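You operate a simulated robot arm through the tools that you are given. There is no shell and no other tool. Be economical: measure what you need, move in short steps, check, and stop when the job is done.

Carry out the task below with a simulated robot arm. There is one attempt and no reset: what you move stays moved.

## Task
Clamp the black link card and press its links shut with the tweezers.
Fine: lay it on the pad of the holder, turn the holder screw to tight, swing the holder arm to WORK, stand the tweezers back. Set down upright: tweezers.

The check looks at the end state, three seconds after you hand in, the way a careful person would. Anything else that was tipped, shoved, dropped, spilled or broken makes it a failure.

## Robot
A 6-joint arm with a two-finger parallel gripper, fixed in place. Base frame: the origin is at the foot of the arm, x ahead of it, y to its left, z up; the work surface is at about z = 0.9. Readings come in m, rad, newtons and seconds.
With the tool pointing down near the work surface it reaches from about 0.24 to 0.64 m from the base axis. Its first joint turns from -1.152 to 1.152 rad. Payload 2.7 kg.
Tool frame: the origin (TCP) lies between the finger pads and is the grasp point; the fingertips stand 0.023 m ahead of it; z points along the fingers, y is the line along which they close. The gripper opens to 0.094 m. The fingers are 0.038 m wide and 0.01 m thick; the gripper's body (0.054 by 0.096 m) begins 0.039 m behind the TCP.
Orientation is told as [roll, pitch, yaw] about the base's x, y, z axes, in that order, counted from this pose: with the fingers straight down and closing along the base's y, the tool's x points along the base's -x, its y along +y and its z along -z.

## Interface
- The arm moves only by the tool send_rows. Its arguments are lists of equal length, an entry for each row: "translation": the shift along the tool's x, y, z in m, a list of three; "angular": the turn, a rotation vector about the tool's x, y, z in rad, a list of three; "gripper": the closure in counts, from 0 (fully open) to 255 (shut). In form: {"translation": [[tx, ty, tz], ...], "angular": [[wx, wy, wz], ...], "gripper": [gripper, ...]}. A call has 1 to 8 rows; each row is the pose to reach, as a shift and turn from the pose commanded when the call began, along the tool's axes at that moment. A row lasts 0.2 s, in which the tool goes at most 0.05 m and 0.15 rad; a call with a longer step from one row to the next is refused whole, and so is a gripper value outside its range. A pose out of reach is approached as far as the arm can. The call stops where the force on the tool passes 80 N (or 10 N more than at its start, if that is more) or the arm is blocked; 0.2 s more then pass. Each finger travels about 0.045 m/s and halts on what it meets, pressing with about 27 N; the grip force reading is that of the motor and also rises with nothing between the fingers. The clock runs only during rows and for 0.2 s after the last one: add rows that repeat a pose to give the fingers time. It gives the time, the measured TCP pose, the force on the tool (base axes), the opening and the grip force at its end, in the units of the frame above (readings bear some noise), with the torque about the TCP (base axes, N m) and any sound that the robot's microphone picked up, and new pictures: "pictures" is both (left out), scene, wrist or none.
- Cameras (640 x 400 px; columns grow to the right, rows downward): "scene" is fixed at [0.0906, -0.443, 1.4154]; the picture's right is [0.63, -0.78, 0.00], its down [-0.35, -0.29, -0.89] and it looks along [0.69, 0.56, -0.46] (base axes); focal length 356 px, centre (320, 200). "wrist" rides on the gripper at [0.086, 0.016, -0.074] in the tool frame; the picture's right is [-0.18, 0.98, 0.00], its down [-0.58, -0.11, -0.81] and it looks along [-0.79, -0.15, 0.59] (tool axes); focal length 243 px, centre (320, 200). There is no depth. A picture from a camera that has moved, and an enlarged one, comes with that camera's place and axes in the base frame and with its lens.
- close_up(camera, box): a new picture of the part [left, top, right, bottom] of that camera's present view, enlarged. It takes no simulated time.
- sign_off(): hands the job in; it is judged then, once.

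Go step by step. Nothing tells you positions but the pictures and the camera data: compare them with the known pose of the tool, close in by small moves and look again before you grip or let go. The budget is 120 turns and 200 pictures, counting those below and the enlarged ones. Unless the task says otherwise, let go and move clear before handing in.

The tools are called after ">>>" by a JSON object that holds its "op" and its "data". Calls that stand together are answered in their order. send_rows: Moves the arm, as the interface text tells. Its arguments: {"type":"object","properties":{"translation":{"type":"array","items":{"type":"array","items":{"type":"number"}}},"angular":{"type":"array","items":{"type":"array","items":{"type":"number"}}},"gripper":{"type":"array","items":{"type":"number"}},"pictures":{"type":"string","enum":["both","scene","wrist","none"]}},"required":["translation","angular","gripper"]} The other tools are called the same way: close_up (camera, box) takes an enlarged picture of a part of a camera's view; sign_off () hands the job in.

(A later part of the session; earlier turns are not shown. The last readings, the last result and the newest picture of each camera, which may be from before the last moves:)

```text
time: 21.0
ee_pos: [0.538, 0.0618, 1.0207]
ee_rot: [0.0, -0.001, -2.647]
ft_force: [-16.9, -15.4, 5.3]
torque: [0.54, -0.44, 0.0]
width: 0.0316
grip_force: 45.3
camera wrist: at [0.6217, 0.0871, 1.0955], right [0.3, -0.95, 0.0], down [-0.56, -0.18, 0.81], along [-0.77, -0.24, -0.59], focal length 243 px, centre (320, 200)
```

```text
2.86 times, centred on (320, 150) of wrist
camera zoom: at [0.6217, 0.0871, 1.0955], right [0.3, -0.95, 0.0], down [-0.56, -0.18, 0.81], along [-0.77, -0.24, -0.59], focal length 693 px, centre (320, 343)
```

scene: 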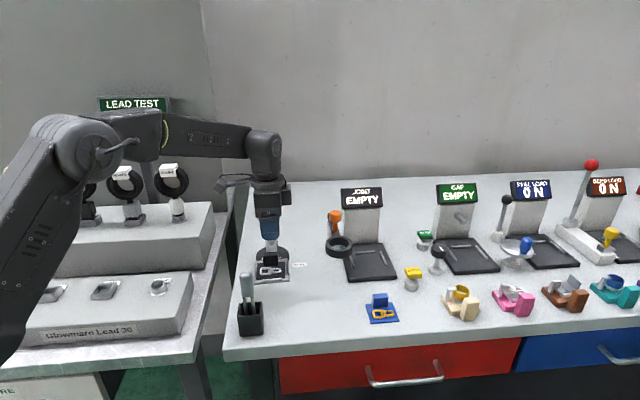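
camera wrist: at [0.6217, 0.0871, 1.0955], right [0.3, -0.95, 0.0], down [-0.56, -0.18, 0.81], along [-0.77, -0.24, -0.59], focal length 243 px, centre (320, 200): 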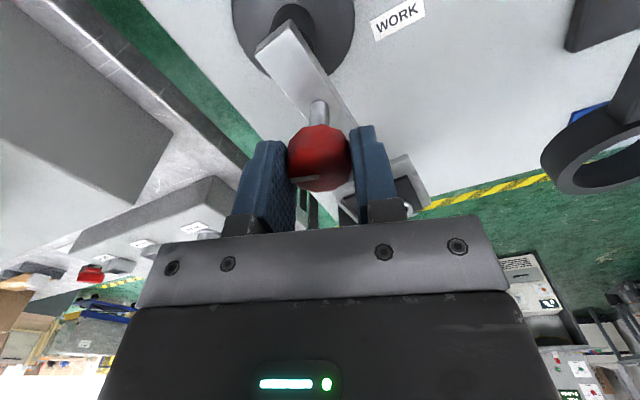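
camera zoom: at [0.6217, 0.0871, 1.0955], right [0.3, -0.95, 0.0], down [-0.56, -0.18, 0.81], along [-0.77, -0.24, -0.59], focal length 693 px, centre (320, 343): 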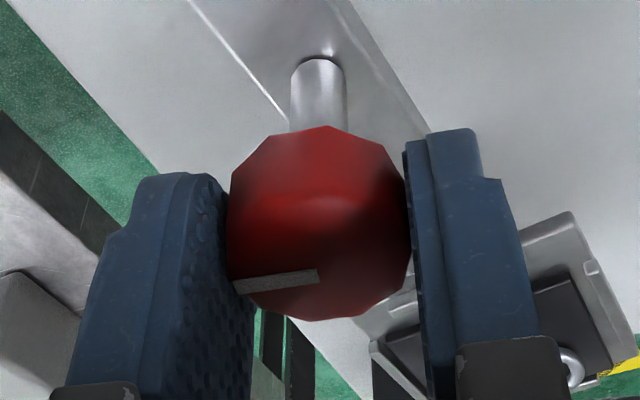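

The knob still follows (about 107° so far) and nothing has stopped it. I'll relieve the side load by 1 mm and keep turning.

>>> {"op": "send_rows", "data": {"translation": [[-0.0013, 0.0004, 0], [-0.0013, 0.0004, 0], [-0.0013, 0.0004, 0], [-0.0013, 0.0004, 0], [-0.0013, 0.0004, 0], [-0.0013, 0.0004, 0]], "angular": [[0, 0, 0.1], [0, 0, 0.2], [0, 0, 0.3], [0, 0, 0.4], [0, 0, 0.5], [0, 0, 0.6]], "gripper": [255, 255, 255, 255, 255, 255], "pictures": "none"}}

>>> {"op": "close_up", "data": {"camera": "wrist", "box": [240, 80, 400, 220]}}

```text
time: 21.9
ee_pos: [0.5419, 0.0495, 1.0211]
ee_rot: [-0.046, 0.015, -2.859]
ft_force: [1.7, 7.4, -2.3]
torque: [-0.67, -0.95, 0.1]
width: 0.0323
grip_force: 45.6
out of reach, approached as far as the arm can: row 2, 3, 4
stopped in row 4: the force on the tool passed its limit at 109 N (the readings are from after the stop); the commanded pose is now the measured one
```

```text
2.86 times, centred on (320, 150) of wrist
camera zoom: at [0.6277, 0.0547, 1.0952], right [0.1, -0.99, -0.05], down [-0.59, -0.1, 0.8], along [-0.8, -0.05, -0.6], focal length 693 px, centre (320, 343)
```

zoom: 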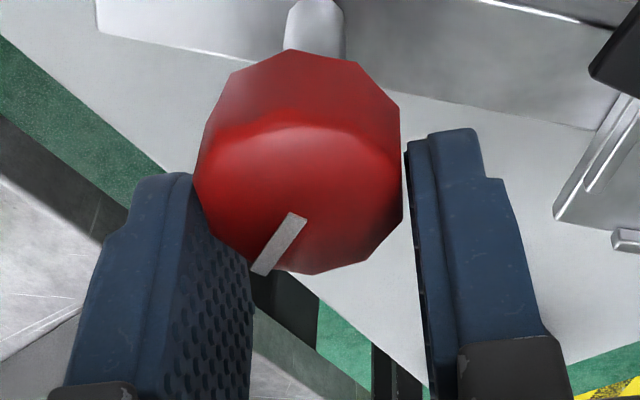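

The wrist hit its joint limit, drifted sideways and slipped on the knob. I'll open, rise straight up and check everything.

>>> {"op": "send_rows", "data": {"translation": [[0, 0, 0], [0, 0, 0], [0, 0, 0], [0, 0, -0.03], [0, 0, -0.07], [0, 0, -0.08]], "angular": [[0, 0, 0], [0, 0, 0], [0, 0, 0], [0, 0, 0], [0, 0, 0], [0, 0, 0]], "gripper": [120, 80, 80, 80, 80, 80], "pictures": "both"}}

>>> {"op": "close_up", "data": {"camera": "scene", "box": [225, 200, 315, 290]}}

```text
time: 23.3
ee_pos: [0.5413, 0.0458, 1.1014]
ee_rot: [-0.048, 0.015, -2.86]
ft_force: [-0.1, -0.8, -0.7]
torque: [0.01, -0.02, -0.03]
width: 0.0645
grip_force: 0.1
camera wrist: at [0.6285, 0.0497, 1.1751], right [0.1, -0.99, -0.05], down [-0.59, -0.1, 0.8], along [-0.8, -0.05, -0.59], focal length 243 px, centre (320, 200)
```

scene: 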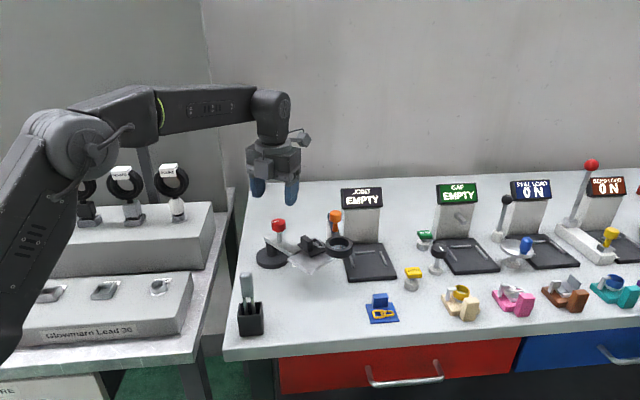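
wrist: 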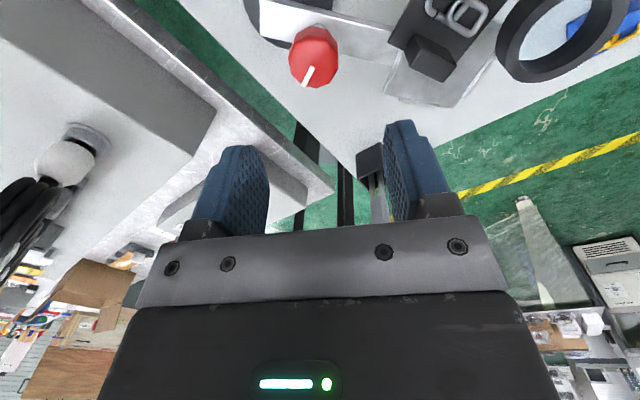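

```text
4.44 times, centred on (270, 245) of scene
camera zoom: at [0.0906, -0.443, 1.4154], right [0.63, -0.78, 0.0], down [-0.35, -0.29, -0.89], along [0.69, 0.56, -0.46], focal length 1581 px, centre (542, 0)
```

zoom: 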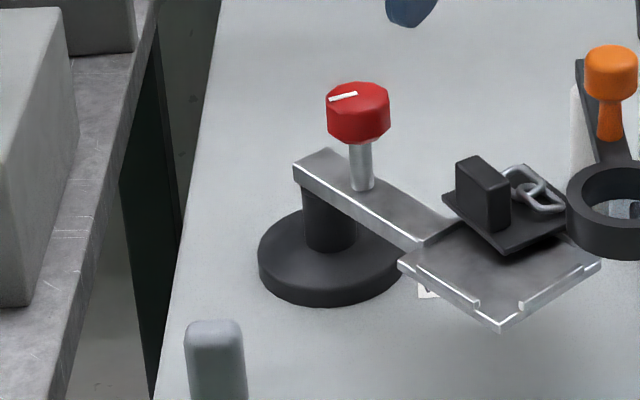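

The stuck turn swung the arm suddenly, and the card has slid off its seat and leans on the pad near the magnifier ring. I'll turn the wrist back at a safe height and look before putting it right.

>>> {"op": "send_rows", "data": {"translation": [[0, 0, -0.04], [-0.015, 0.006, -0.05], [-0.03, 0.012, -0.05], [-0.045, 0.018, -0.05], [-0.06, 0.025, -0.05], [-0.08, 0.03, -0.05], [-0.1, 0.04, -0.05], [-0.118, 0.049, -0.05]], "angular": [[0, 0, -0.14], [0, 0, -0.28], [0, 0, -0.42], [0, 0, -0.56], [0, 0, -0.7], [0, 0, -0.84], [0, 0, -0.98], [0, 0, -1.12]], "gripper": [80, 80, 80, 80, 80, 80, 80, 80], "pictures": "none"}}

>>> {"op": "send_rows", "data": {"translation": [[0, 0, 0], [0, 0, 0], [0, 0, 0], [0, 0, 0], [0, 0, 0], [0, 0, 0], [0, 0, 0], [0, 0, 0]], "angular": [[0, 0, -0.14], [0, 0, -0.28], [0, 0, -0.42], [0, 0, -0.56], [0, 0, -0.7], [0, 0, -0.84], [0, 0, -0.98], [0, 0, -1.12]], "gripper": [80, 80, 80, 80, 80, 80, 80, 80], "pictures": "both"}}

```text
time: 25.1
ee_pos: [0.4414, -0.0363, 1.1474]
ee_rot: [-0.008, 0.046, -1.74]
ft_force: [0.8, -0.4, 0.2]
torque: [0.01, 0.02, 0.02]
width: 0.0646
grip_force: 0.1
```

```text
time: 26.9
ee_pos: [0.4404, -0.0362, 1.1459]
ee_rot: [0.038, 0.028, -0.618]
ft_force: [0.2, 0.2, -0.2]
torque: [-0.05, -0.01, -0.01]
width: 0.0644
grip_force: 0.1
camera wrist: at [0.3786, 0.0216, 1.2236], right [0.72, 0.69, 0.03], down [0.41, -0.46, 0.79], along [0.56, -0.55, -0.62], focal length 243 px, centre (320, 200)
```

scene: 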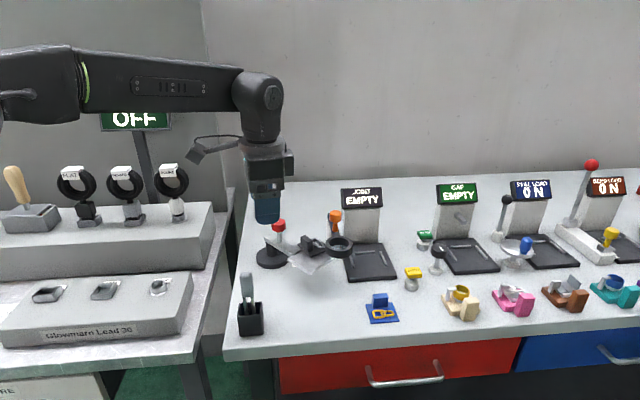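
wrist: 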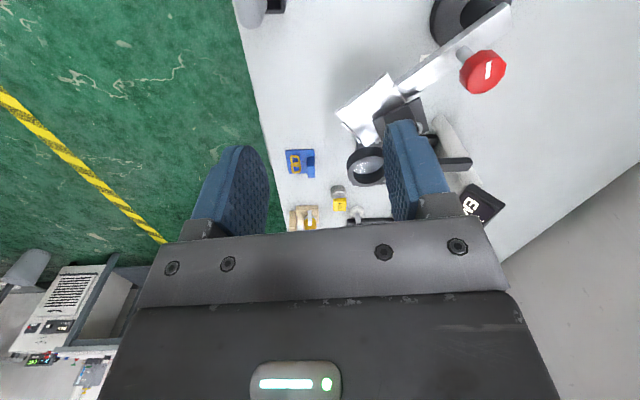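

>>> {"op": "send_rows", "data": {"translation": [[-0.01, 0.004, 0], [-0.02, 0.008, 0], [-0.03, 0.012, 0], [-0.04, 0.016, 0], [-0.042, 0.018, 0], [-0.042, 0.018, 0]], "angular": [[0.01, -0.003, -0.124], [0.019, -0.006, -0.248], [0.028, -0.01, -0.372], [0.038, -0.013, -0.496], [0.047, -0.016, -0.618], [0.047, -0.016, -0.618]], "gripper": [0, 0, 0, 0, 0, 0], "pictures": "none"}}

>>> {"op": "close_up", "data": {"camera": "wrist", "box": [240, 0, 460, 180]}}

>>> {"op": "close_up", "data": {"camera": "scene", "box": [280, 215, 360, 285]}}

```text
time: 28.3
ee_pos: [0.4867, -0.0473, 1.147]
ee_rot: [0.0, -0.002, -0.002]
ft_force: [0.3, -0.3, 0.2]
torque: [0.0, -0.03, 0.0]
width: 0.0944
grip_force: 0.1
```

```text
2.22 times, centred on (350, 90) of wrist
camera zoom: at [0.3987, -0.0315, 1.2206], right [0.19, 0.98, 0.0], down [0.58, -0.11, 0.81], along [0.79, -0.15, -0.59], focal length 539 px, centre (253, 444)
```

zoom: 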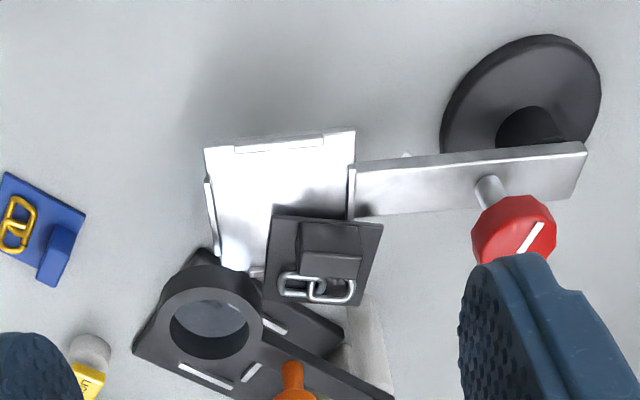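

```text
5.71 times, centred on (320, 250) of scene
camera zoom: at [0.0906, -0.443, 1.4154], right [0.63, -0.78, 0.0], down [-0.35, -0.29, -0.89], along [0.69, 0.56, -0.46], focal length 2032 px, centre (320, -86)
```

zoom: 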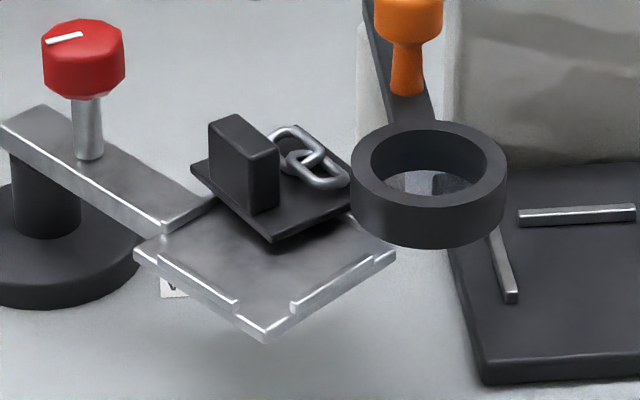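

The arm now points about -94.5° with the pad near (0.551, -0.045). The card lies across the pad's far rim, its block near (0.566, -0.025) with the block's long side at about 70°. I'll move above it turned by -20° and check.

>>> {"op": "send_rows", "data": {"translation": [[-0.03, 0.01, 0], [-0.055, 0.017, 0], [-0.079, 0.0228, 0], [-0.079, 0.0228, 0.03], [-0.079, 0.0228, 0.06]], "angular": [[0, 0, 0.12], [0, 0, 0.24], [0, 0, 0.35], [0, 0, 0.35], [0, 0, 0.35]], "gripper": [115, 115, 115, 115, 115], "pictures": "none"}}

>>> {"op": "close_up", "data": {"camera": "wrist", "box": [200, 20, 440, 220]}}

>>> {"op": "close_up", "data": {"camera": "scene", "box": [270, 190, 370, 290]}}

```text
time: 29.5
ee_pos: [0.5614, -0.0252, 1.085]
ee_rot: [-0.003, -0.001, -0.352]
ft_force: [-0.5, 0.7, 0.2]
torque: [0.0, -0.02, 0.01]
width: 0.0514
grip_force: 0.0
```

```text
2.00 times, centred on (320, 120) of wrist
camera zoom: at [0.4864, 0.0201, 1.1595], right [0.51, 0.86, 0.0], down [0.51, -0.3, 0.81], along [0.69, -0.41, -0.59], focal length 485 px, centre (320, 360)
```

zoom: 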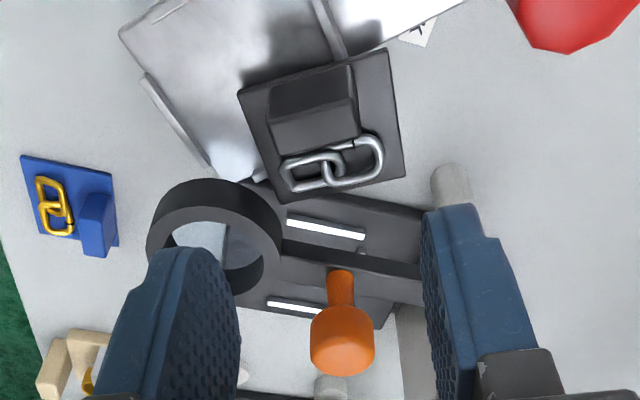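

```text
4.00 times, centred on (320, 240) of scene
camera zoom: at [0.0906, -0.443, 1.4154], right [0.63, -0.78, 0.0], down [-0.35, -0.29, -0.89], along [0.69, 0.56, -0.46], focal length 1423 px, centre (320, 40)
```

zoom: 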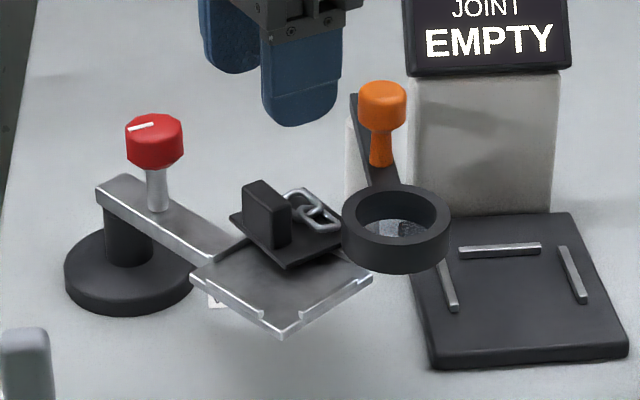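

The block top is near (0.562, -0.027), its long side at 75°. I adjust by 5°, descend and check before closing.

>>> {"op": "send_rows", "data": {"translation": [[-0.0012, -0.0015, 0.02], [-0.0012, -0.0015, 0.05], [-0.0012, -0.0015, 0.08], [-0.0012, -0.0015, 0.08]], "angular": [[0, 0, -0.087], [0, 0, -0.087], [0, 0, -0.087], [0, 0, -0.087]], "gripper": [120, 120, 120, 120], "pictures": "none"}}

>>> {"op": "close_up", "data": {"camera": "wrist", "box": [200, 60, 440, 240]}}

>>> {"op": "close_up", "data": {"camera": "scene", "box": [270, 200, 350, 280]}}

```text
time: 30.5
ee_pos: [0.5655, -0.0246, 1.0079]
ee_rot: [-0.003, -0.005, -0.267]
ft_force: [-0.9, -1.4, 7.9]
torque: [-0.34, -0.06, -0.08]
width: 0.0508
grip_force: 0.6
```

```text
2.22 times, centred on (320, 150) of wrist
camera zoom: at [0.4862, 0.0132, 1.0815], right [0.44, 0.9, 0.0], down [0.53, -0.26, 0.81], along [0.73, -0.35, -0.59], focal length 539 px, centre (320, 311)
```

zoom: 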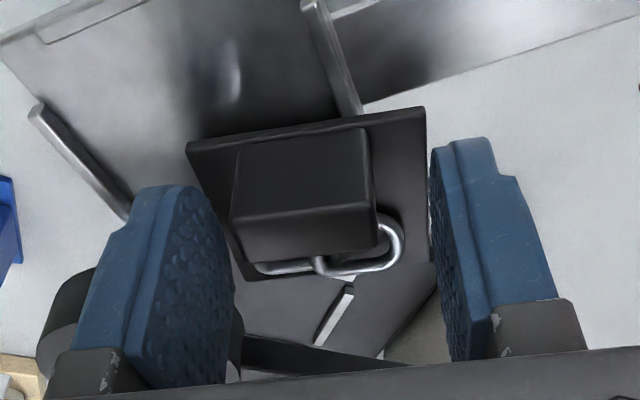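

```text
5.00 times, centred on (310, 240) of scene
camera zoom: at [0.0904, -0.443, 1.4154], right [0.63, -0.78, 0.0], down [-0.35, -0.29, -0.89], along [0.69, 0.56, -0.46], focal length 1778 px, centre (370, 0)
```

zoom: 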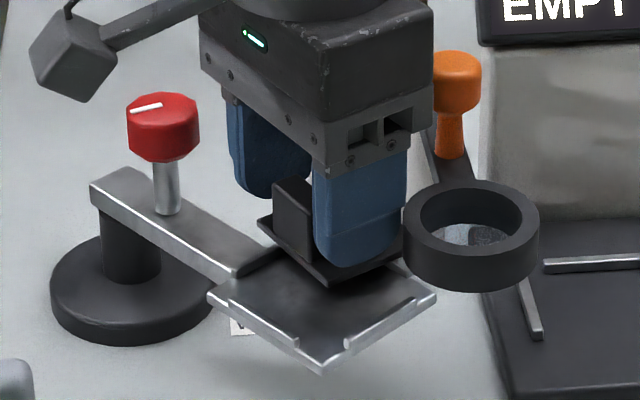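

A fingertip lightly touches the card's edge, and the block sits off centre toward the left finger. I'll rise 3 mm, shift 4 mm and close.

>>> {"op": "send_rows", "data": {"translation": [[0, 0, -0.003], [0, -0.004, -0.003], [0, -0.004, -0.003], [0, -0.004, -0.003], [0, -0.004, -0.003], [0, -0.004, -0.003]], "angular": [[0, 0, 0], [0, 0, 0], [0, 0, 0], [0, 0, 0], [0, 0, 0], [0, 0, 0]], "gripper": [130, 140, 180, 220, 255, 255], "pictures": "none"}}

>>> {"op": "close_up", "data": {"camera": "wrist", "box": [200, 60, 440, 240]}}

>>> {"op": "close_up", "data": {"camera": "scene", "box": [270, 200, 350, 280]}}

```text
time: 31.9
ee_pos: [0.5654, -0.029, 1.0083]
ee_rot: [-0.001, -0.001, -0.265]
ft_force: [0.3, -0.1, 0.7]
torque: [0.0, 0.03, -0.01]
width: 0.0408
grip_force: 27.0
```

```text
2.22 times, centred on (320, 150) of wrist
camera zoom: at [0.4847, 0.0097, 1.0832], right [0.44, 0.9, 0.0], down [0.53, -0.26, 0.81], along [0.73, -0.35, -0.59], focal length 539 px, centre (320, 311)
```

zoom: 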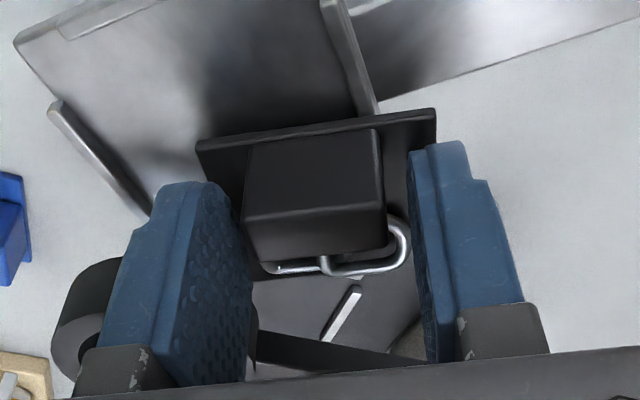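

```text
5.00 times, centred on (310, 240) of scene
camera zoom: at [0.0906, -0.443, 1.4154], right [0.63, -0.78, 0.0], down [-0.35, -0.29, -0.89], along [0.69, 0.56, -0.46], focal length 1778 px, centre (370, 0)
```

zoom: 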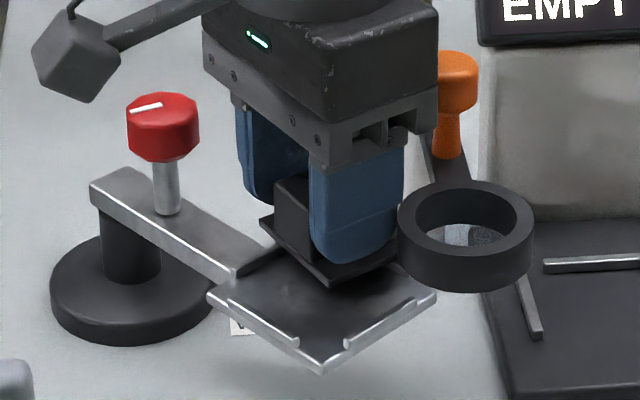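

The opening of 41 mm shows the fingers caught the chain ends rather than the 28 mm block. I'll open, shift 12 mm away from the chain and close again.

>>> {"op": "send_rows", "data": {"translation": [[0, 0, 0], [0, 0, -0.006], [0.012, 0.0, -0.006], [0.012, 0, 0.0], [0.012, 0, 0.0]], "angular": [[0, 0, 0], [0, 0, 0], [0, 0, 0], [0, 0, 0], [0, 0, 0]], "gripper": [125, 125, 125, 125, 140], "pictures": "none"}}

>>> {"op": "close_up", "data": {"camera": "wrist", "box": [200, 60, 440, 240]}}

```text
time: 33.1
ee_pos: [0.552, -0.0276, 1.0087]
ee_rot: [-0.002, -0.001, -0.265]
ft_force: [0.2, 0.3, -0.3]
torque: [-0.04, -0.03, 0.0]
width: 0.0423
grip_force: 0.0
```

```text
2.22 times, centred on (320, 150) of wrist
camera zoom: at [0.4719, 0.0114, 1.0826], right [0.44, 0.9, 0.0], down [0.53, -0.26, 0.81], along [0.73, -0.35, -0.59], focal length 539 px, centre (320, 311)
```

zoom: 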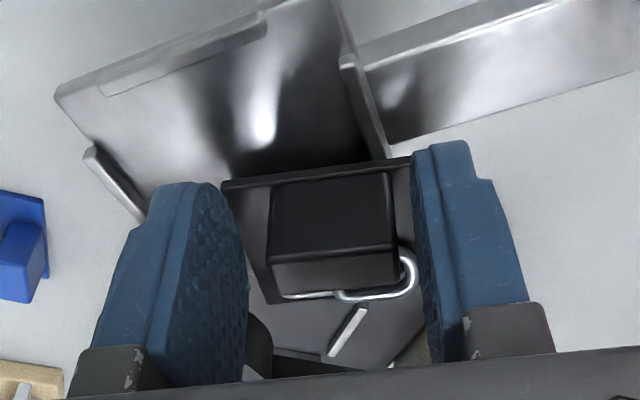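

>>> {"op": "send_rows", "data": {"translation": [[0, 0, 0], [0, 0, 0], [0, 0, 0], [0, 0, 0]], "angular": [[0, 0, 0], [0, 0, 0], [0, 0, 0], [0, 0, 0]], "gripper": [170, 200, 255, 255], "pictures": "none"}}

>>> {"op": "close_up", "data": {"camera": "wrist", "box": [200, 60, 440, 240]}}

```text
time: 34.1
ee_pos: [0.5529, -0.0255, 1.0082]
ee_rot: [-0.001, 0.0, -0.264]
ft_force: [0.5, -0.4, -0.1]
torque: [-0.04, 0.01, -0.04]
width: 0.0291
grip_force: 27.2
```

```text
2.22 times, centred on (320, 150) of wrist
camera zoom: at [0.4719, 0.0114, 1.0827], right [0.44, 0.9, 0.0], down [0.53, -0.26, 0.81], along [0.73, -0.35, -0.59], focal length 539 px, centre (320, 311)
```

zoom: 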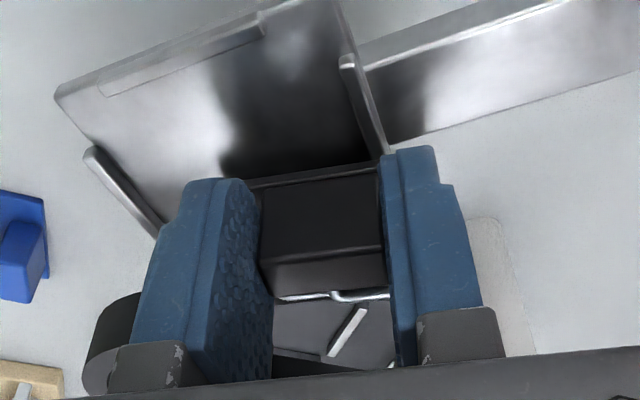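

Gripped on the block (29 mm). Lifting and backing off to look at how it hangs.

>>> {"op": "send_rows", "data": {"translation": [[0.001, 0, -0.015], [0.003, 0, -0.035], [0.006, 0, -0.06], [0.006, 0, -0.06]], "angular": [[0, 0, 0], [0, 0, 0], [0, 0, 0], [0, 0, 0]], "gripper": [255, 255, 255, 255], "pictures": "none"}}

>>> {"op": "close_up", "data": {"camera": "wrist", "box": [200, 0, 480, 230]}}

>>> {"op": "close_up", "data": {"camera": "scene", "box": [260, 190, 360, 290]}}

```text
time: 35.1
ee_pos: [0.5476, -0.0238, 1.0692]
ee_rot: [-0.001, -0.001, -0.266]
ft_force: [-0.7, 0.0, 0.3]
torque: [-0.02, 0.02, -0.03]
width: 0.029
grip_force: 26.7
```

```text
1.74 times, centred on (340, 115) of wrist
camera zoom: at [0.4677, 0.0135, 1.1432], right [0.44, 0.9, 0.0], down [0.53, -0.26, 0.81], along [0.73, -0.35, -0.59], focal length 422 px, centre (285, 348)
```

zoom: 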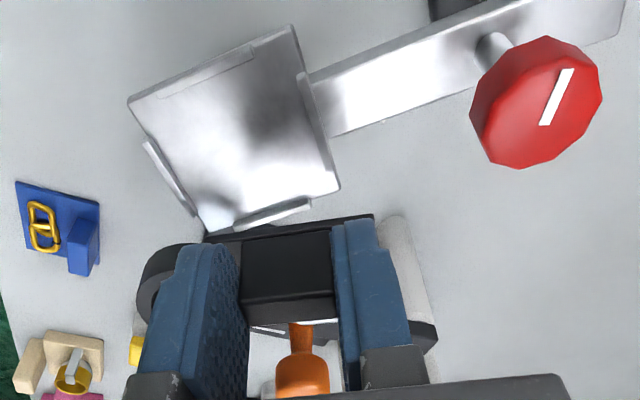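

```text
4.00 times, centred on (310, 240) of scene
camera zoom: at [0.0906, -0.443, 1.4154], right [0.63, -0.78, 0.0], down [-0.35, -0.29, -0.89], along [0.69, 0.56, -0.46], focal length 1423 px, centre (360, 40)
```

zoom: 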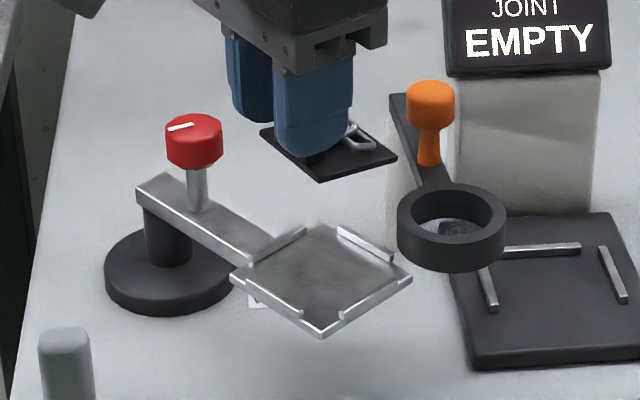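

The card is up. I'll check how level it hangs.

>>> {"op": "close_up", "data": {"camera": "scene", "box": [285, 200, 345, 250]}}

```text
8.00 times, centred on (315, 225) of scene
camera zoom: at [0.0906, -0.443, 1.4154], right [0.63, -0.78, 0.0], down [-0.35, -0.29, -0.89], along [0.69, 0.56, -0.46], focal length 2845 px, centre (360, 0)
```

zoom: 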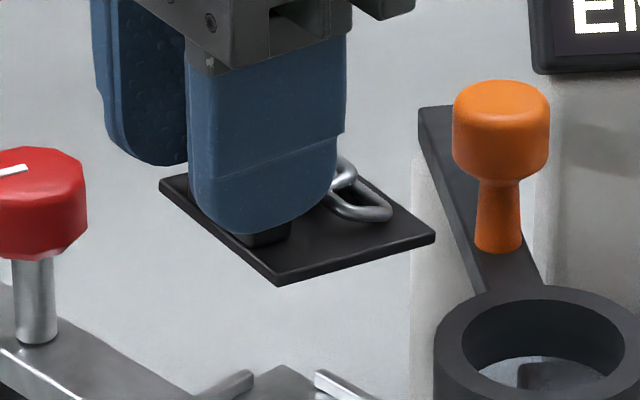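

The card droops about 6° at its chain end. I'll level it by tilting the tool, turn 9° to match the pad (block to the near side), and move over the pad centre (0.549, -0.045).

>>> {"op": "send_rows", "data": {"translation": [[0.01, -0.01, 0], [0.0195, -0.0256, 0], [0.0195, -0.0256, 0], [0.0195, -0.0256, 0.02], [0.0195, -0.0256, 0.025]], "angular": [[-0.003, -0.05, -0.07], [-0.0084, -0.105, -0.16], [-0.0084, -0.105, -0.16], [-0.0084, -0.105, -0.16], [-0.0084, -0.105, -0.16]], "gripper": [255, 255, 255, 255, 255], "pictures": "none"}}

>>> {"op": "close_up", "data": {"camera": "wrist", "box": [200, 0, 480, 230]}}

>>> {"op": "close_up", "data": {"camera": "scene", "box": [270, 210, 350, 280]}}

```text
time: 36.3
ee_pos: [0.5242, -0.0442, 1.0446]
ee_rot: [-0.001, -0.107, -0.106]
ft_force: [0.3, -0.6, -0.6]
torque: [0.01, 0.04, -0.01]
width: 0.0287
grip_force: 26.5
```

```text
1.74 times, centred on (340, 115) of wrist
camera zoom: at [0.4318, -0.0187, 1.1097], right [0.29, 0.96, 0.02], down [0.48, -0.16, 0.86], along [0.83, -0.24, -0.5], focal length 422 px, centre (285, 348)
```

zoom: 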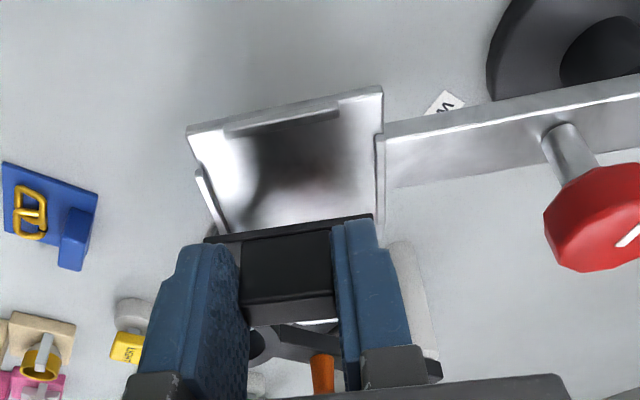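

```text
5.71 times, centred on (310, 245) of scene
camera zoom: at [0.0906, -0.443, 1.4154], right [0.63, -0.78, 0.0], down [-0.35, -0.29, -0.89], along [0.69, 0.56, -0.46], focal length 2032 px, centre (377, -57)
```

zoom: 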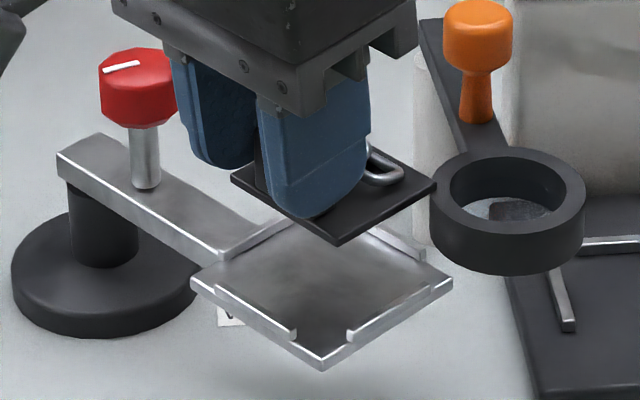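

The card is level and parallel to the pad; it should shift about 6 mm back. I'll do that and lower to roughly 1 cm above the pad.

>>> {"op": "send_rows", "data": {"translation": [[0.006, 0.0004, -0.0006], [0.0084, 0.0004, 0.0213], [0.0084, 0.0004, 0.0213]], "angular": [[0, 0, 0], [0, 0, 0], [0, 0, 0]], "gripper": [255, 255, 255], "pictures": "none"}}

>>> {"op": "close_up", "data": {"camera": "wrist", "box": [200, 20, 440, 220]}}

>>> {"op": "close_up", "data": {"camera": "scene", "box": [275, 215, 345, 285]}}

```text
time: 37.1
ee_pos: [0.516, -0.0428, 1.0243]
ee_rot: [-0.003, -0.106, -0.104]
ft_force: [-1.0, -0.1, -1.6]
torque: [0.01, 0.02, 0.0]
width: 0.0287
grip_force: 27.0
```

```text
2.00 times, centred on (320, 120) of wrist
camera zoom: at [0.4232, -0.0166, 1.0884], right [0.29, 0.96, 0.02], down [0.48, -0.16, 0.86], along [0.83, -0.24, -0.5], focal length 485 px, centre (320, 360)
```

zoom: 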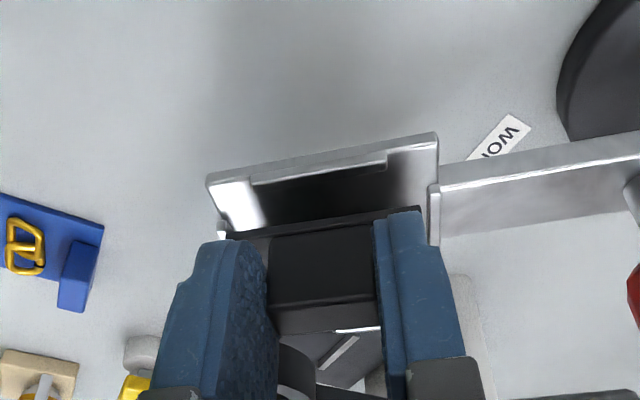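

```text
5.71 times, centred on (310, 250) of scene
camera zoom: at [0.0906, -0.443, 1.4154], right [0.63, -0.78, 0.0], down [-0.35, -0.29, -0.89], along [0.69, 0.56, -0.46], focal length 2032 px, centre (377, -86)
```

zoom: 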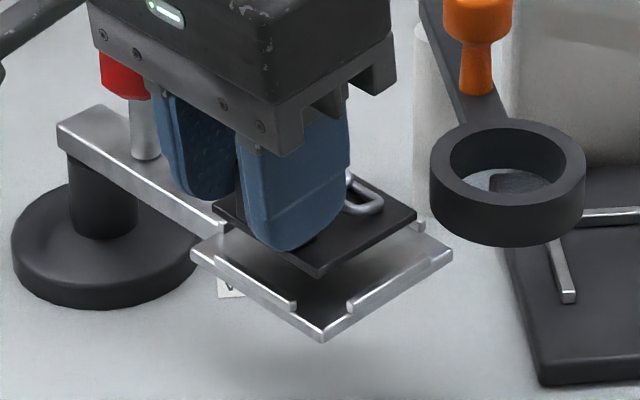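

>>> {"op": "send_rows", "data": {"translation": [[-0.001, -0.0009, 0.004], [0.0, -0.0009, 0.01], [0.0004, -0.0009, 0.014], [0.0004, -0.0009, 0.014]], "angular": [[0, 0, 0], [0, 0, 0], [0, 0, 0], [0, 0, 0]], "gripper": [255, 255, 255, 255], "pictures": "none"}}

>>> {"op": "close_up", "data": {"camera": "wrist", "box": [200, 20, 440, 220]}}

>>> {"op": "close_up", "data": {"camera": "scene", "box": [275, 215, 345, 285]}}

```text
time: 38.1
ee_pos: [0.516, -0.0448, 1.009]
ee_rot: [-0.002, -0.107, -0.104]
ft_force: [-0.1, 0.3, -0.7]
torque: [-0.01, 0.04, 0.01]
width: 0.0288
grip_force: 27.6
```

```text
2.00 times, centred on (320, 120) of wrist
camera zoom: at [0.4245, -0.0187, 1.0737], right [0.29, 0.96, 0.02], down [0.48, -0.16, 0.86], along [0.83, -0.24, -0.5], focal length 485 px, centre (320, 360)
```

zoom: 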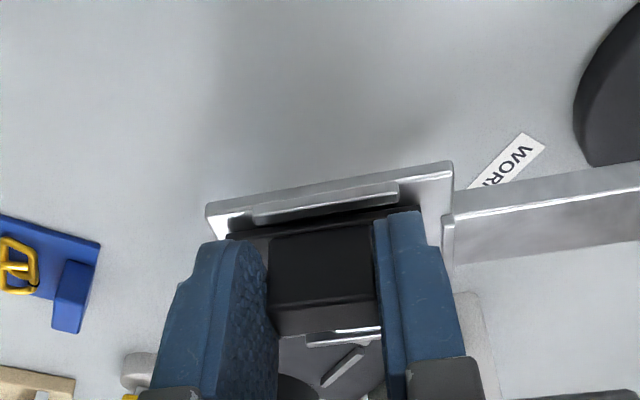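

```text
5.71 times, centred on (310, 250) of scene
camera zoom: at [0.0906, -0.443, 1.4154], right [0.63, -0.78, 0.0], down [-0.35, -0.29, -0.89], along [0.69, 0.56, -0.46], focal length 2032 px, centre (377, -86)
```

zoom: 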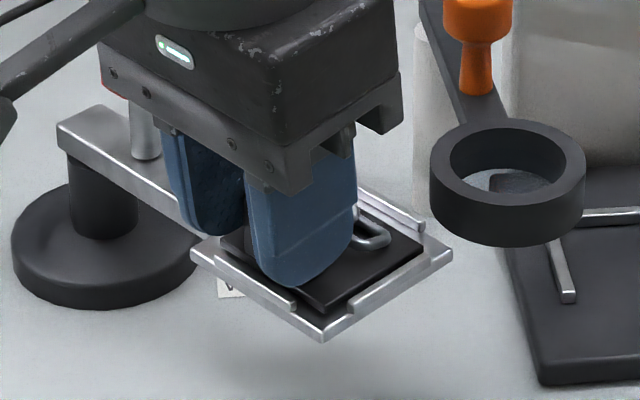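

The card is inside the rims with no contact. Lowering 3 mm more.

>>> {"op": "send_rows", "data": {"translation": [[0.0001, 0, 0.0015], [0.0003, 0, 0.003], [0.0003, 0, 0.003]], "angular": [[0, 0, 0], [0, 0, 0], [0, 0, 0]], "gripper": [255, 255, 255], "pictures": "none"}}

>>> {"op": "close_up", "data": {"camera": "scene", "box": [285, 225, 335, 275]}}

```text
time: 38.9
ee_pos: [0.5167, -0.0452, 1.0059]
ee_rot: [-0.001, -0.11, -0.105]
ft_force: [-0.3, 2.7, 11.3]
torque: [0.0, 0.01, 0.01]
width: 0.0286
grip_force: 26.6
```

```text
8.00 times, centred on (310, 250) of scene
camera zoom: at [0.0904, -0.4429, 1.4155], right [0.63, -0.78, 0.0], down [-0.35, -0.29, -0.89], along [0.69, 0.56, -0.46], focal length 2845 px, centre (400, -200)
```

zoom: 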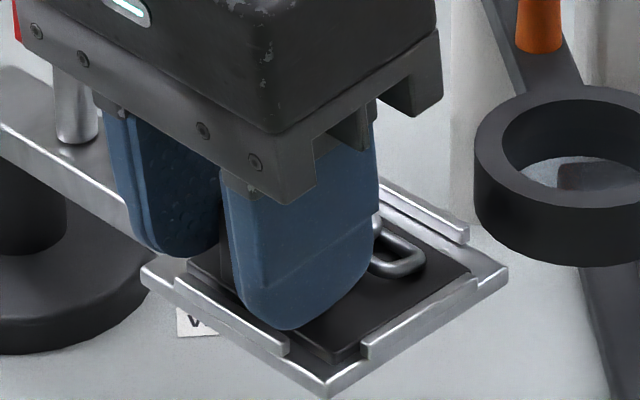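

The card rests on the pad. I'll release and rise.

>>> {"op": "send_rows", "data": {"translation": [[0, 0, -0.001], [0, 0, -0.001], [-0.001, 0, -0.01], [-0.004, 0, -0.04], [-0.008, 0, -0.075]], "angular": [[0, 0, 0], [0, 0, 0], [0, 0, 0], [0, 0.05, 0], [0, 0.107, 0]], "gripper": [190, 150, 150, 140, 120], "pictures": "none"}}

>>> {"op": "close_up", "data": {"camera": "wrist", "box": [200, 0, 480, 230]}}

>>> {"op": "close_up", "data": {"camera": "scene", "box": [270, 210, 360, 290]}}

```text
time: 40.1
ee_pos: [0.5153, -0.0451, 1.0823]
ee_rot: [-0.002, 0.002, -0.105]
ft_force: [0.1, 0.9, 1.2]
torque: [0.0, -0.03, 0.01]
width: 0.0497
grip_force: 0.2
```

```text
1.74 times, centred on (340, 115) of wrist
camera zoom: at [0.4308, -0.0198, 1.1563], right [0.29, 0.96, 0.0], down [0.57, -0.17, 0.81], along [0.77, -0.23, -0.59], focal length 422 px, centre (285, 348)
```

zoom: 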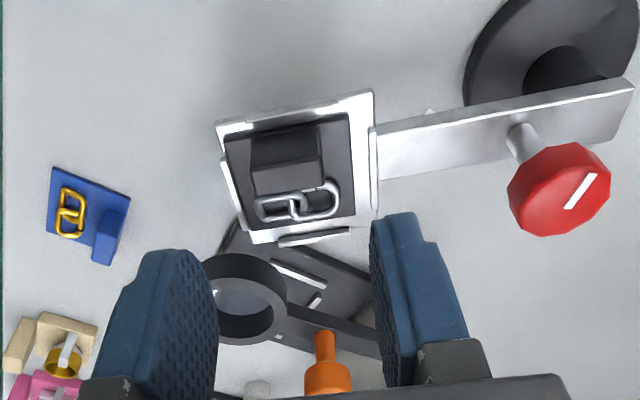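

```text
5.00 times, centred on (315, 250) of scene
camera zoom: at [0.0906, -0.443, 1.4154], right [0.63, -0.78, 0.0], down [-0.35, -0.29, -0.89], along [0.69, 0.56, -0.46], focal length 1778 px, centre (345, -50)
```

zoom: 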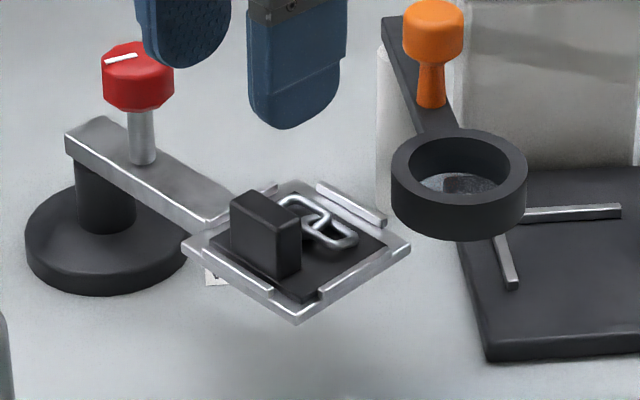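

The card now lies flat and centred on the pad. Next the screw again, this time starting from a large positive yaw so there is room to turn; the knob is near (0.556, 0.0545).

>>> {"op": "send_rows", "data": {"translation": [[0, 0, -0.02], [-0.006, 0.02, -0.02], [-0.012, 0.04, -0.02], [-0.018, 0.06, -0.02], [-0.024, 0.08, -0.02], [-0.03, 0.1, -0.02], [-0.0303, 0.1034, -0.02], [-0.0303, 0.1034, -0.02]], "angular": [[0, 0, -0.14], [0, 0, -0.28], [0, 0, -0.42], [0, 0, -0.56], [0, 0, -0.7], [0, 0, -0.84], [0, 0, -0.98], [0, 0, -1.12]], "gripper": [90, 90, 90, 90, 90, 90, 90, 90], "pictures": "none"}}

>>> {"op": "send_rows", "data": {"translation": [[0, 0, 0], [0, 0, 0], [0, 0, 0]], "angular": [[0, 0, -0.14], [0, 0, -0.28], [0, 0, -0.4]], "gripper": [90, 90, 90], "pictures": "both"}}

>>> {"op": "close_up", "data": {"camera": "wrist", "box": [200, 20, 440, 220]}}

```text
time: 41.9
ee_pos: [0.557, 0.055, 1.0998]
ee_rot: [0.0, 0.003, 1.018]
ft_force: [0.3, -0.5, 0.1]
torque: [-0.03, 0.04, 0.0]
width: 0.0605
grip_force: 0.0
```

```text
time: 42.7
ee_pos: [0.556, 0.0535, 1.0991]
ee_rot: [0.0, 0.001, 1.418]
ft_force: [0.0, -0.2, -0.5]
torque: [0.03, -0.02, 0.0]
width: 0.061
grip_force: 0.0
camera wrist: at [0.5276, -0.0295, 1.174], right [-0.94, 0.33, 0.0], down [0.2, 0.56, 0.81], along [0.27, 0.76, -0.59], focal length 243 px, centre (320, 200)
```

scene: 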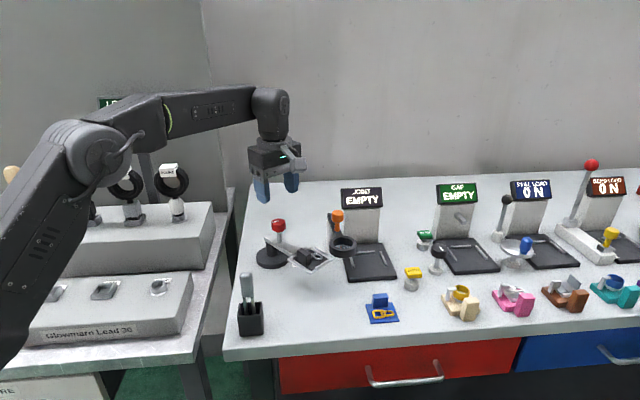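
wrist: 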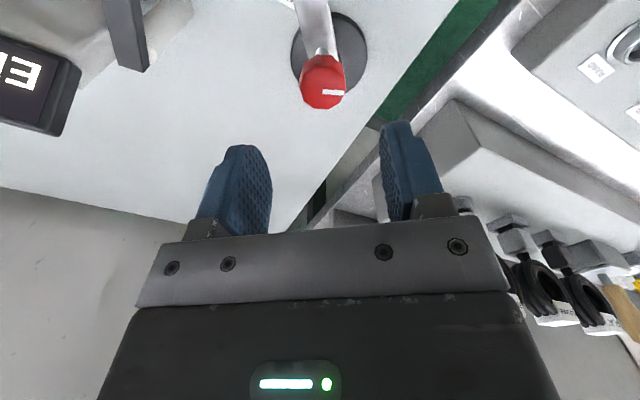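

```text
2.00 times, centred on (320, 120) of wrist
camera zoom: at [0.5276, -0.0295, 1.174], right [-0.94, 0.33, 0.0], down [0.2, 0.56, 0.81], along [0.27, 0.76, -0.59], focal length 485 px, centre (320, 360)
```

zoom: 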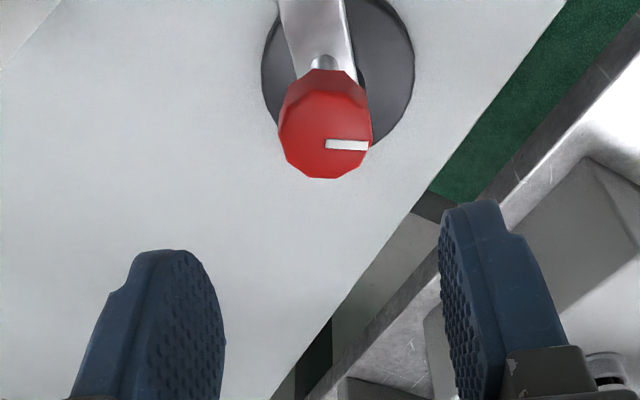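

>>> {"op": "send_rows", "data": {"translation": [[-0.0015, 0, 0.03], [-0.0015, 0, 0.06], [-0.0015, 0, 0.079], [-0.0015, 0, 0.079], [-0.0015, 0, 0.079], [-0.0015, 0, 0.079], [-0.0015, 0, 0.079]], "angular": [[0, 0, 0], [0, 0, 0], [0, 0, 0], [0, 0, 0], [0, 0, 0], [0, 0, 0], [0, 0, 0]], "gripper": [110, 110, 110, 110, 170, 255, 255], "pictures": "none"}}

>>> {"op": "close_up", "data": {"camera": "wrist", "box": [200, 60, 440, 240]}}

>>> {"op": "close_up", "data": {"camera": "scene", "box": [250, 200, 350, 290]}}

```text
time: 44.3
ee_pos: [0.5559, 0.0568, 1.0209]
ee_rot: [0.0, 0.002, 1.413]
ft_force: [-9.7, 0.6, 0.5]
torque: [0.03, 0.07, 0.02]
width: 0.0316
grip_force: 45.0
```

```text
2.22 times, centred on (320, 150) of wrist
camera zoom: at [0.5263, -0.0273, 1.0953], right [-0.94, 0.34, 0.0], down [0.2, 0.56, 0.81], along [0.27, 0.76, -0.59], focal length 539 px, centre (320, 311)
```

zoom: 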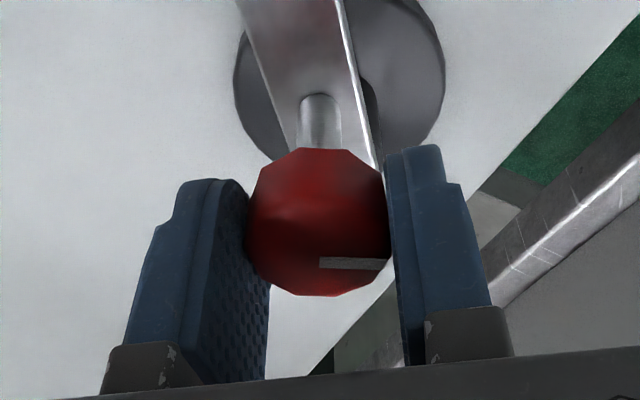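

```text
4.44 times, centred on (300, 245) of scene
camera zoom: at [0.0903, -0.443, 1.4155], right [0.63, -0.78, 0.0], down [-0.35, -0.29, -0.89], along [0.69, 0.56, -0.46], focal length 1581 px, centre (409, 0)
```

zoom: 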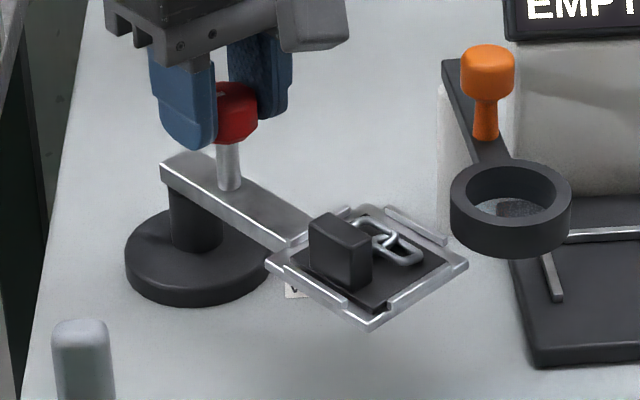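

Gripped with a small side load, which I relieve by 1 mm. Turning clockwise in short calls.

>>> {"op": "send_rows", "data": {"translation": [[0, 0.001, 0], [0, 0.001, 0], [0, 0.001, 0], [0, 0.001, 0], [0, 0.001, 0], [0, 0.001, 0]], "angular": [[0, 0, 0], [0, 0, 0.12], [0, 0, 0.24], [0, 0, 0.36], [0, 0, 0.48], [0, 0, 0.6]], "gripper": [255, 255, 255, 255, 255, 255], "pictures": "none"}}

>>> {"op": "send_rows", "data": {"translation": [[0, 0, 0], [0, 0, 0], [0, 0, 0], [0, 0, 0], [0, 0, 0]], "angular": [[0, 0, 0.12], [0, 0, 0.24], [0, 0, 0.36], [0, 0, 0.48], [0, 0, 0.6]], "gripper": [255, 255, 255, 255, 255], "pictures": "scene"}}

```text
time: 45.7
ee_pos: [0.5553, 0.0554, 1.0218]
ee_rot: [0.0, 0.003, 0.81]
ft_force: [-3.9, -3.7, -6.7]
torque: [0.75, -0.44, -0.01]
width: 0.0316
grip_force: 45.3
```

```text
time: 46.9
ee_pos: [0.5573, 0.0552, 1.0186]
ee_rot: [-0.001, 0.001, 0.21]
ft_force: [-3.0, -12.2, -9.5]
torque: [0.19, -0.48, 0.02]
width: 0.0315
grip_force: 45.2
```

scene: 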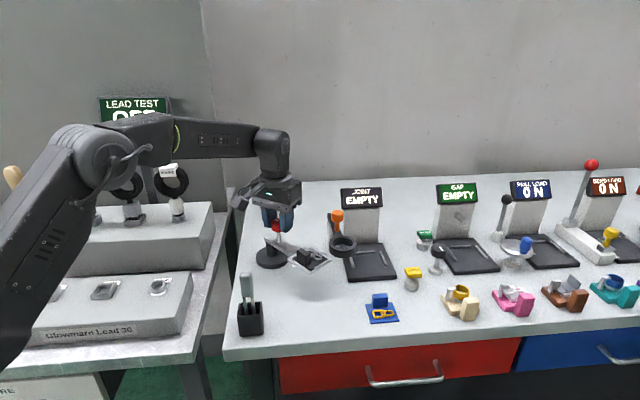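

>>> {"op": "send_rows", "data": {"translation": [[0, -0.001, 0], [0, -0.001, 0], [0, -0.001, 0], [0, -0.001, 0], [0, -0.001, 0], [0, -0.001, 0]], "angular": [[0, 0, 0.1], [0, 0, 0.22], [0, 0, 0.34], [0, 0, 0.46], [0, 0, 0.58], [0, 0, 0.7]], "gripper": [255, 255, 255, 255, 255, 255], "pictures": "none"}}

>>> {"op": "send_rows", "data": {"translation": [[0, 0, 0], [0, 0, 0], [0, 0, 0], [0, 0, 0], [0, 0, 0]], "angular": [[0, 0, 0.12], [0, 0, 0.24], [0, 0, 0.36], [0, 0, 0.48], [0, 0, 0.6]], "gripper": [255, 255, 255, 255, 255], "pictures": "none"}}

>>> {"op": "close_up", "data": {"camera": "wrist", "box": [200, 60, 440, 240]}}

>>> {"op": "close_up", "data": {"camera": "scene", "box": [250, 200, 350, 290]}}

```text
time: 48.3
ee_pos: [0.557, 0.0548, 1.0197]
ee_rot: [-0.001, 0.0, -0.489]
ft_force: [-2.0, -12.8, -3.2]
torque: [0.63, 1.09, 0.05]
width: 0.0316
grip_force: 45.2
```

```text
time: 49.5
ee_pos: [0.5557, 0.0547, 1.0214]
ee_rot: [-0.002, 0.0, -1.086]
ft_force: [-8.5, -13.1, -4.1]
torque: [0.2, -0.35, 0.05]
width: 0.0314
grip_force: 45.0
```

```text
2.22 times, centred on (320, 150) of wrist
camera zoom: at [0.5302, 0.138, 1.0951], right [0.96, 0.29, 0.0], down [0.17, -0.56, 0.81], along [0.24, -0.77, -0.59], focal length 539 px, centre (320, 311)
```

zoom: 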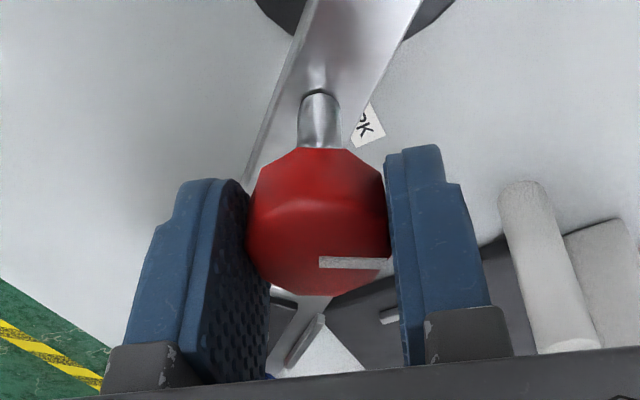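

```text
4.44 times, centred on (300, 245) of scene
camera zoom: at [0.0904, -0.4434, 1.4153], right [0.63, -0.78, 0.0], down [-0.35, -0.29, -0.89], along [0.69, 0.56, -0.46], focal length 1581 px, centre (409, 0)
```

zoom: 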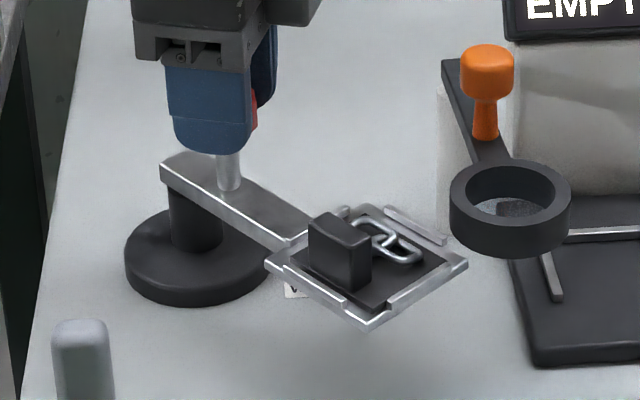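

The knob still follows freely (about 235° in total). Continuing within the wrist's range.

>>> {"op": "send_rows", "data": {"translation": [[0.0, 0.0, 0], [0, 0, 0], [0, 0, 0], [0, 0, 0], [0, 0, 0]], "angular": [[0, 0, 0.12], [0, 0, 0.24], [0, 0, 0.36], [0, 0, 0.48], [0, 0, 0.6]], "gripper": [255, 255, 255, 255, 255], "pictures": "none"}}

>>> {"op": "send_rows", "data": {"translation": [[0, 0, 0], [0, 0, 0], [0, 0, 0], [0, 0, 0], [0, 0, 0]], "angular": [[0, 0, 0.12], [0, 0, 0.24], [0, 0, 0.36], [0, 0, 0.48], [0, 0, 0.6]], "gripper": [255, 255, 255, 255, 255], "pictures": "none"}}

>>> {"op": "close_up", "data": {"camera": "wrist", "box": [200, 60, 440, 240]}}

```text
time: 50.7
ee_pos: [0.5564, 0.0546, 1.0199]
ee_rot: [-0.003, -0.004, -1.688]
ft_force: [-11.2, -18.5, -5.7]
torque: [0.42, 0.08, 0.0]
width: 0.0314
grip_force: 45.1
```

```text
time: 51.9
ee_pos: [0.5557, 0.0555, 1.021]
ee_rot: [-0.002, -0.006, -2.291]
ft_force: [-20.3, -21.3, -6.6]
torque: [0.23, -0.54, -0.02]
width: 0.0316
grip_force: 44.7
```

```text
2.22 times, centred on (320, 150) of wrist
camera zoom: at [0.6247, 0.1088, 1.0948], right [0.62, -0.79, 0.0], down [-0.46, -0.36, 0.81], along [-0.64, -0.5, -0.59], focal length 539 px, centre (320, 311)
```

zoom: 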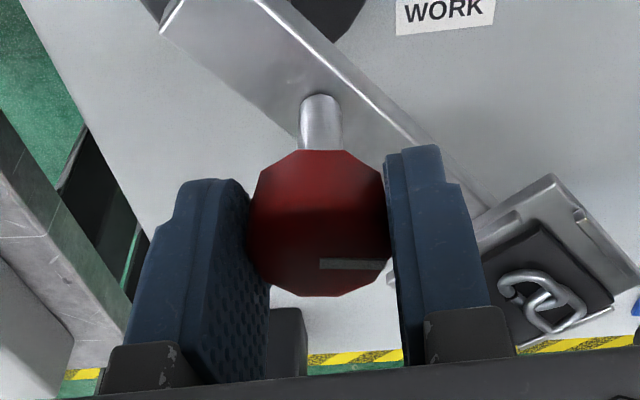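

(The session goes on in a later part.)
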